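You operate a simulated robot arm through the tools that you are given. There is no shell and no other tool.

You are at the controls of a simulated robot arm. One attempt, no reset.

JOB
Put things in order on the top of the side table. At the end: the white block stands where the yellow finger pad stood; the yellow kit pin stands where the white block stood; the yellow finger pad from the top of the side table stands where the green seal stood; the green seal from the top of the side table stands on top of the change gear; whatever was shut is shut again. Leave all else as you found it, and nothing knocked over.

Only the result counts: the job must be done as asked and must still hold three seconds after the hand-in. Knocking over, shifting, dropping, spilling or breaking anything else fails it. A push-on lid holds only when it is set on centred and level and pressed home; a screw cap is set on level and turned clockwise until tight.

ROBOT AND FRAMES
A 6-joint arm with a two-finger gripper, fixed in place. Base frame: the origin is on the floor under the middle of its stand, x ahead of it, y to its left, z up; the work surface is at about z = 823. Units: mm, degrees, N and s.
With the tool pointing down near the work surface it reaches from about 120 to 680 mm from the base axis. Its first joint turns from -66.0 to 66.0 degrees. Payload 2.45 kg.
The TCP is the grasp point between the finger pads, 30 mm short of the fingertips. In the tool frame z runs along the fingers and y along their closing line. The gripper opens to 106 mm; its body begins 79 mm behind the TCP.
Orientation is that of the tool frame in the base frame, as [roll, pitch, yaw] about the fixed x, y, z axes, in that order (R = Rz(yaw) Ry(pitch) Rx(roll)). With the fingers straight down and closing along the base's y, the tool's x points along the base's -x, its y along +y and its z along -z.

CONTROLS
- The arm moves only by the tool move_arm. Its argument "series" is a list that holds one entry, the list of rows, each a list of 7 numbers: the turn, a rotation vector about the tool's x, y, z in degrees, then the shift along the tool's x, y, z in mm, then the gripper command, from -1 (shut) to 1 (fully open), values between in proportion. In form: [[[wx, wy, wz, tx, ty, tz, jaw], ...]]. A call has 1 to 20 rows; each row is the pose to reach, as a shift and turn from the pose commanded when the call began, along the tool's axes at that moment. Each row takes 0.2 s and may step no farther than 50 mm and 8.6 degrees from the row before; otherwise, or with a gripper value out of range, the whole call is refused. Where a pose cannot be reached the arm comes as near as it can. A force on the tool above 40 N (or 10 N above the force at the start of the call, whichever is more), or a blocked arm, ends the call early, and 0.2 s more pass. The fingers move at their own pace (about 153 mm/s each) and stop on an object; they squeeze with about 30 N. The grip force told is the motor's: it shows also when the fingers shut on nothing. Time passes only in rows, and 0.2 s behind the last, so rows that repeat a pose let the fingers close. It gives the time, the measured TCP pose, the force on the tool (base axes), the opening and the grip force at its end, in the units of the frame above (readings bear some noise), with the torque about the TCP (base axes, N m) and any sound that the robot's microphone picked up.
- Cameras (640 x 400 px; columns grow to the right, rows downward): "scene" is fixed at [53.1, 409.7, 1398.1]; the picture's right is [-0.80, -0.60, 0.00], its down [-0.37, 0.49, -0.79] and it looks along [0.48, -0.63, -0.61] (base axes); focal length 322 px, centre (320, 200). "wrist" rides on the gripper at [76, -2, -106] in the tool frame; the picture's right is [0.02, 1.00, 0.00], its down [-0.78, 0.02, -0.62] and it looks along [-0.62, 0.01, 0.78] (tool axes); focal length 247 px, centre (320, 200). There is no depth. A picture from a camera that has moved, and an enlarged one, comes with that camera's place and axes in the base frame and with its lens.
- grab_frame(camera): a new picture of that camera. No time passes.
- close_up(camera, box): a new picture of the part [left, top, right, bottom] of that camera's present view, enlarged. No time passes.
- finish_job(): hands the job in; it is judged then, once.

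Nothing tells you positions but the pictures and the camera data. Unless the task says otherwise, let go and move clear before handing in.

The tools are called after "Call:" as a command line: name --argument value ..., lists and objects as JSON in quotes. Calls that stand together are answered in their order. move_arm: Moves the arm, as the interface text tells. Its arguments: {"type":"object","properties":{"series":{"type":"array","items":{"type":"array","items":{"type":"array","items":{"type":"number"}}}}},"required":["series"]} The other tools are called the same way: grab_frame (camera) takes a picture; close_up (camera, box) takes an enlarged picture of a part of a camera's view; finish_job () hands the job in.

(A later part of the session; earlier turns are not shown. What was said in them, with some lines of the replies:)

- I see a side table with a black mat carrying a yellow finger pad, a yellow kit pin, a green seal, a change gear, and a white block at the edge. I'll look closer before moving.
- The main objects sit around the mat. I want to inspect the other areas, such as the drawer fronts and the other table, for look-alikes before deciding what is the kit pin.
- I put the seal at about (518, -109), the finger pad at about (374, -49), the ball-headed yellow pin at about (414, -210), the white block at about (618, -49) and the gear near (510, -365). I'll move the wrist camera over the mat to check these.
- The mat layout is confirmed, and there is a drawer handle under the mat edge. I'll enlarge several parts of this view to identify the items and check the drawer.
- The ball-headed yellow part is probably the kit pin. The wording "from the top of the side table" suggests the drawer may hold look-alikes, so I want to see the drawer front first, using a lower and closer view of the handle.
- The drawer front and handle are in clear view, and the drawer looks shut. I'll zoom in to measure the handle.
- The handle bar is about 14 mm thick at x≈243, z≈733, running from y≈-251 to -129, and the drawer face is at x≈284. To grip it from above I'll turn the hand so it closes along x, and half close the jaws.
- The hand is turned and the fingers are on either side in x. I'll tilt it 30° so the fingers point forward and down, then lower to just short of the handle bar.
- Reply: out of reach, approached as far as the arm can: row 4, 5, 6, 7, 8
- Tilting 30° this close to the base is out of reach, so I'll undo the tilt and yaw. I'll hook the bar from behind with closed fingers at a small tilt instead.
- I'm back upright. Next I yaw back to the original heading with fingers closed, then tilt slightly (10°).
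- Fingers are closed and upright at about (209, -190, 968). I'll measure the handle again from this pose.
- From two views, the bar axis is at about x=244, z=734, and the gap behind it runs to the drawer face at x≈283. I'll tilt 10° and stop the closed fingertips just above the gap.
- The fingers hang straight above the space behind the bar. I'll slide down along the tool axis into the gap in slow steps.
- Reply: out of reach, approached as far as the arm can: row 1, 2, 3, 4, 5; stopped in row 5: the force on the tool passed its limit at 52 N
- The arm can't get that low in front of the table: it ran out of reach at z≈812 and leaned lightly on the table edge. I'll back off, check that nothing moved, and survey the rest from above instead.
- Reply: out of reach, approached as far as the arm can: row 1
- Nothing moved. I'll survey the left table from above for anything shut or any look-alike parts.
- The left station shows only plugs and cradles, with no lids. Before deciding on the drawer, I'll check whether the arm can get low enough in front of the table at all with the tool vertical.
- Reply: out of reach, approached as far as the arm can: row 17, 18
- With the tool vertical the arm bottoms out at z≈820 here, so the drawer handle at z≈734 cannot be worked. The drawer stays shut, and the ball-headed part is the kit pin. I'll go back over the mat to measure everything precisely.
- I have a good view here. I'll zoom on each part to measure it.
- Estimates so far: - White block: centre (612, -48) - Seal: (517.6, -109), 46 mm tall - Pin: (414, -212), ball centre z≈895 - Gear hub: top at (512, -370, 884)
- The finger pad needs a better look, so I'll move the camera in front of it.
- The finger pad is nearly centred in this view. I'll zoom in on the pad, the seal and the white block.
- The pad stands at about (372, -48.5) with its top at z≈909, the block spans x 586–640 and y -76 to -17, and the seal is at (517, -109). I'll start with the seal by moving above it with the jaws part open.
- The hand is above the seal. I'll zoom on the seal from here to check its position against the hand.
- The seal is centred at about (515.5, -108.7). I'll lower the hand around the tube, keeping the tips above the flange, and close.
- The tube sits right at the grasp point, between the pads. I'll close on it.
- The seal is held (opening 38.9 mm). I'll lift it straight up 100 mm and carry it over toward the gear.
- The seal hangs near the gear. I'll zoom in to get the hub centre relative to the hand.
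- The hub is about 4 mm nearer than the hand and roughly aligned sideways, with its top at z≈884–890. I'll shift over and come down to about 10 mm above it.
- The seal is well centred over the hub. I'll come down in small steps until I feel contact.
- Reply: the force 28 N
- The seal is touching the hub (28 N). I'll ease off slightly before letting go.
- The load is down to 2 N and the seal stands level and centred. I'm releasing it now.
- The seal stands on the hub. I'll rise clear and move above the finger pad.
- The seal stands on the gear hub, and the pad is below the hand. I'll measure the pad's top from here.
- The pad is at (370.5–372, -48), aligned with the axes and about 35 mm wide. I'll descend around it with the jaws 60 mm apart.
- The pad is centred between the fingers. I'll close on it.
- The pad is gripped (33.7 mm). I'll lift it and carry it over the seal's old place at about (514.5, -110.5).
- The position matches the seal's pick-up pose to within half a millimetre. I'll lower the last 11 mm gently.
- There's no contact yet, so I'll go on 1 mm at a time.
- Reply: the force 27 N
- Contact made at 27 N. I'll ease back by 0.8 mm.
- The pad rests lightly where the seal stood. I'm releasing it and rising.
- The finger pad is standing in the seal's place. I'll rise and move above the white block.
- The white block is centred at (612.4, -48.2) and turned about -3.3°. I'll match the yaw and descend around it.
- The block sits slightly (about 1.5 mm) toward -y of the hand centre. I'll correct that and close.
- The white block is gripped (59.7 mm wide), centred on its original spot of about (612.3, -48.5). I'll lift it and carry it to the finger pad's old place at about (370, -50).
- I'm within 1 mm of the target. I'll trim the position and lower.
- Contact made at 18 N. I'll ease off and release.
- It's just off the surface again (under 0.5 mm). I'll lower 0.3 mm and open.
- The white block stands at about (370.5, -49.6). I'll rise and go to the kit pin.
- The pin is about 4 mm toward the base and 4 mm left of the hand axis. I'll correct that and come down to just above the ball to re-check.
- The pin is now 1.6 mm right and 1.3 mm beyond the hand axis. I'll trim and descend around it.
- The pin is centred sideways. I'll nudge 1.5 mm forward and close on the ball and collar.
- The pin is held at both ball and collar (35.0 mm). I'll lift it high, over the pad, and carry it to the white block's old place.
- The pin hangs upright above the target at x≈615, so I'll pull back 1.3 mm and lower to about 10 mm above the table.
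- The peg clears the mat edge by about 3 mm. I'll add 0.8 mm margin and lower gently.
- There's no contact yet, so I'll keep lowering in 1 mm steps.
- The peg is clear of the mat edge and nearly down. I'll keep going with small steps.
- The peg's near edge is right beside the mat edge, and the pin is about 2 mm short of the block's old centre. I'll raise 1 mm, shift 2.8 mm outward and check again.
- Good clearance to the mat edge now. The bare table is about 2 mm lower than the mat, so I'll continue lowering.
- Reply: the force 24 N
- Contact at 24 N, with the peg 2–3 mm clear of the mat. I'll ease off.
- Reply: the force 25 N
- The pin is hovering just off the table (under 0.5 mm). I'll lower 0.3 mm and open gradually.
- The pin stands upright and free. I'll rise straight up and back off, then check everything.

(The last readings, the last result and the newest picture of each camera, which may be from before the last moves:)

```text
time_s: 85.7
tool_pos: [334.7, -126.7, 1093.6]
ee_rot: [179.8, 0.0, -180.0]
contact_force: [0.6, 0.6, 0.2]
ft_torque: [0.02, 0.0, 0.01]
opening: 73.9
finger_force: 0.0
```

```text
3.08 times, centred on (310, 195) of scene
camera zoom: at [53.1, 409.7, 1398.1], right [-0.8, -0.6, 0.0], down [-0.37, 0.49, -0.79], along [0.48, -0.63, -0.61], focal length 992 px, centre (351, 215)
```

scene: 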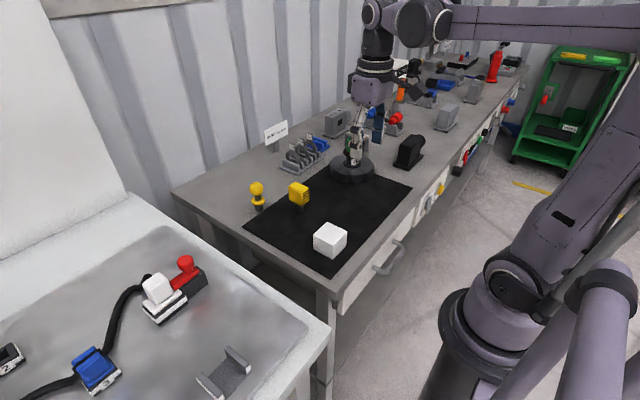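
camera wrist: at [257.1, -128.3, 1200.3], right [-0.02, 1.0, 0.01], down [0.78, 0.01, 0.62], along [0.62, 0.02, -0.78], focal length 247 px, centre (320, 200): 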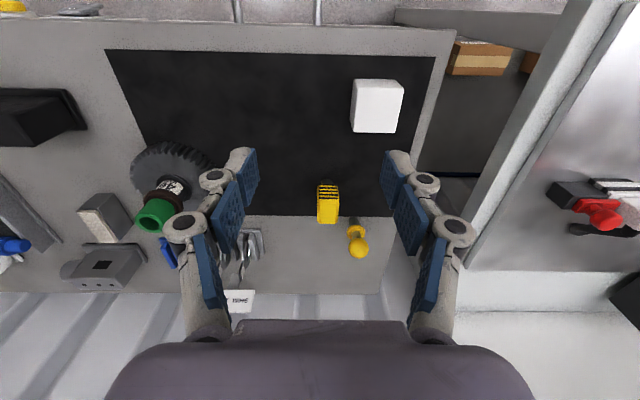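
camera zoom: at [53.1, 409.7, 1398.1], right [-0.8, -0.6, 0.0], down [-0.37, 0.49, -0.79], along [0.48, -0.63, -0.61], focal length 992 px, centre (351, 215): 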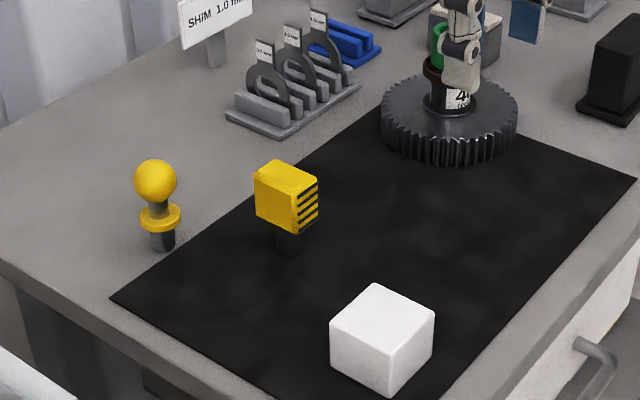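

Everything is standing. I'll move the hand out of the scene camera's line of sight, then verify the final layout and that the drawer is still shut.

Call:
move_arm --series '[[[0, 0, 0, -5, 40, 0, 0.6], [0, 0, 0, -10, 80, 0, 1], [0, 0, 0, -20, 120, 0, 1], [0, 0, 0, -26, 162, 0, 1], [0, 0, 0, -26, 162, 0, 1]]]'

Call:
grab_frame --camera "scene"

Call:
close_up --camera "scene" --box '[320, 110, 400, 190]'

Call:
close_up --camera "scene" --box '[235, 170, 315, 230]'

Call:
close_up --camera "scene" --box '[320, 220, 460, 330]'

Call:
grab_frame --camera "wrist"

```text
time_s: 86.8
tool_pos: [359.6, 33.4, 1096.9]
ee_rot: [179.7, 0.0, -180.0]
contact_force: [-0.1, -0.4, 0.2]
ft_torque: [-0.02, 0.01, -0.01]
opening: 105.8
finger_force: 0.0
```

```text
taken
```

scene: 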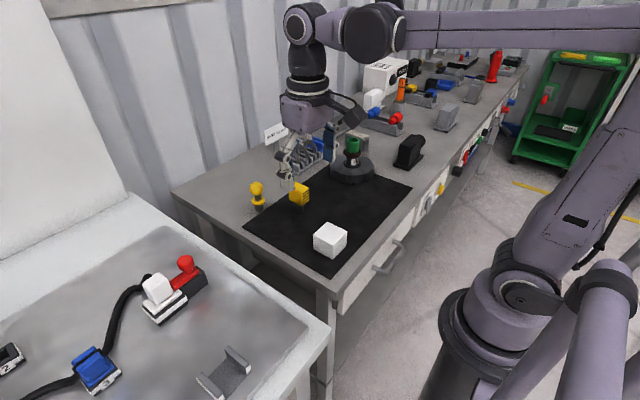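

```text
5.00 times, centred on (360, 150) of scene
camera zoom: at [53.1, 409.7, 1398.1], right [-0.8, -0.6, 0.0], down [-0.37, 0.49, -0.79], along [0.48, -0.63, -0.61], focal length 1612 px, centre (120, 450)
```

zoom: 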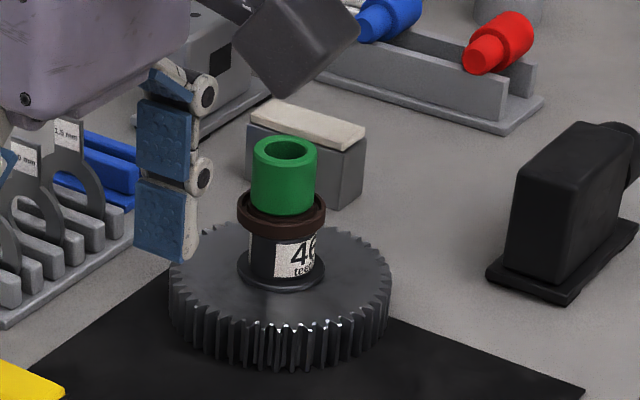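

```text
6.67 times, centred on (275, 200) of scene
camera zoom: at [53.1, 409.7, 1398.1], right [-0.8, -0.6, 0.0], down [-0.37, 0.49, -0.79], along [0.48, -0.63, -0.61], focal length 2150 px, centre (620, 200)
```

zoom: 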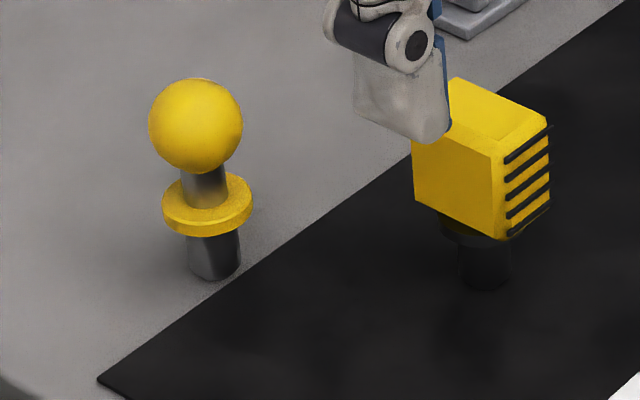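

```text
3.64 times, centred on (390, 275) of scene
camera zoom: at [53.1, 409.7, 1398.1], right [-0.8, -0.6, 0.0], down [-0.37, 0.49, -0.79], along [0.48, -0.63, -0.61], focal length 1173 px, centre (66, -73)
```

zoom: 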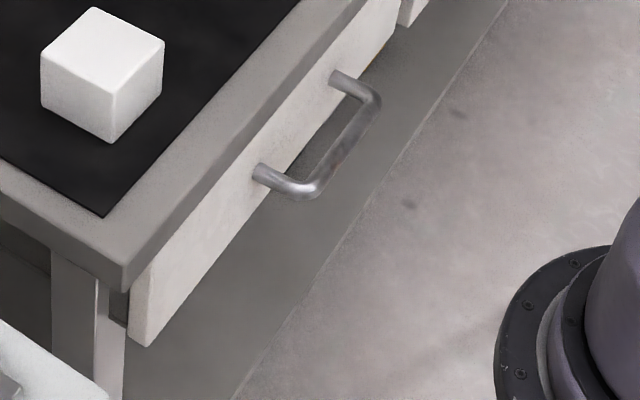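

```text
taken
camera wrist: at [281.6, 32.7, 1202.3], right [-0.02, 1.0, 0.01], down [0.78, 0.01, 0.62], along [0.62, 0.02, -0.78], focal length 247 px, centre (320, 200)
```

wrist: 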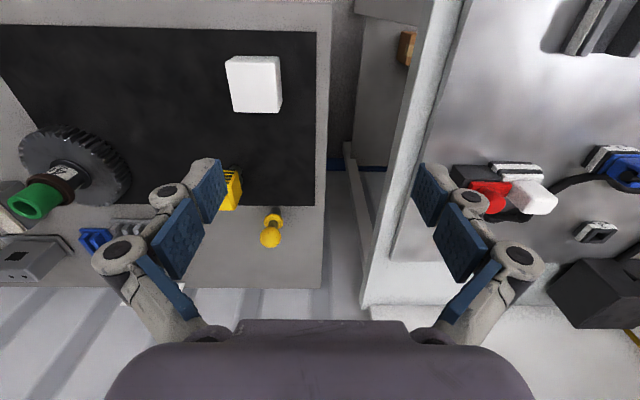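

The layout is as asked, all within a few millimetres:
- **Green seal:** standing on the gear hub.
- **Finger pad:** in the seal's old place.
- **White block:** in the pad's old place.
- **Kit pin:** in the block's old place.

The drawer is still shut, nothing else has moved, and the hand is clear, so I'm handing in.

Call:
finish_job

```text
The job is handed in.
```

The four parts stand as the job asked, and the job is handed in. I measured the final layout from the camera pictures just before handing in, and everything was upright.

| Part | Where it is now | Offset from target |
|---|---|---|
| White block | where the yellow finger pad stood | about 1–2 mm |
| Yellow kit pin | where the white block stood | about 1–2 mm |
| Yellow finger pad | where the green seal stood | about 1 mm |
| Green seal | on the hub of the change gear | centred to about 1 mm, level |

- **Which part is the kit pin:** I took the ball-headed yellow part on the mat to be the kit pin. I wanted to check the table's drawer for a look-alike, but the arm cannot reach low enough to work its handle. The drawer was never opened and is still shut.
- **Contact with the table:** While trying for the handle, the fingers pressed on the table edge at up to 52 N. The pictures show nothing moved.
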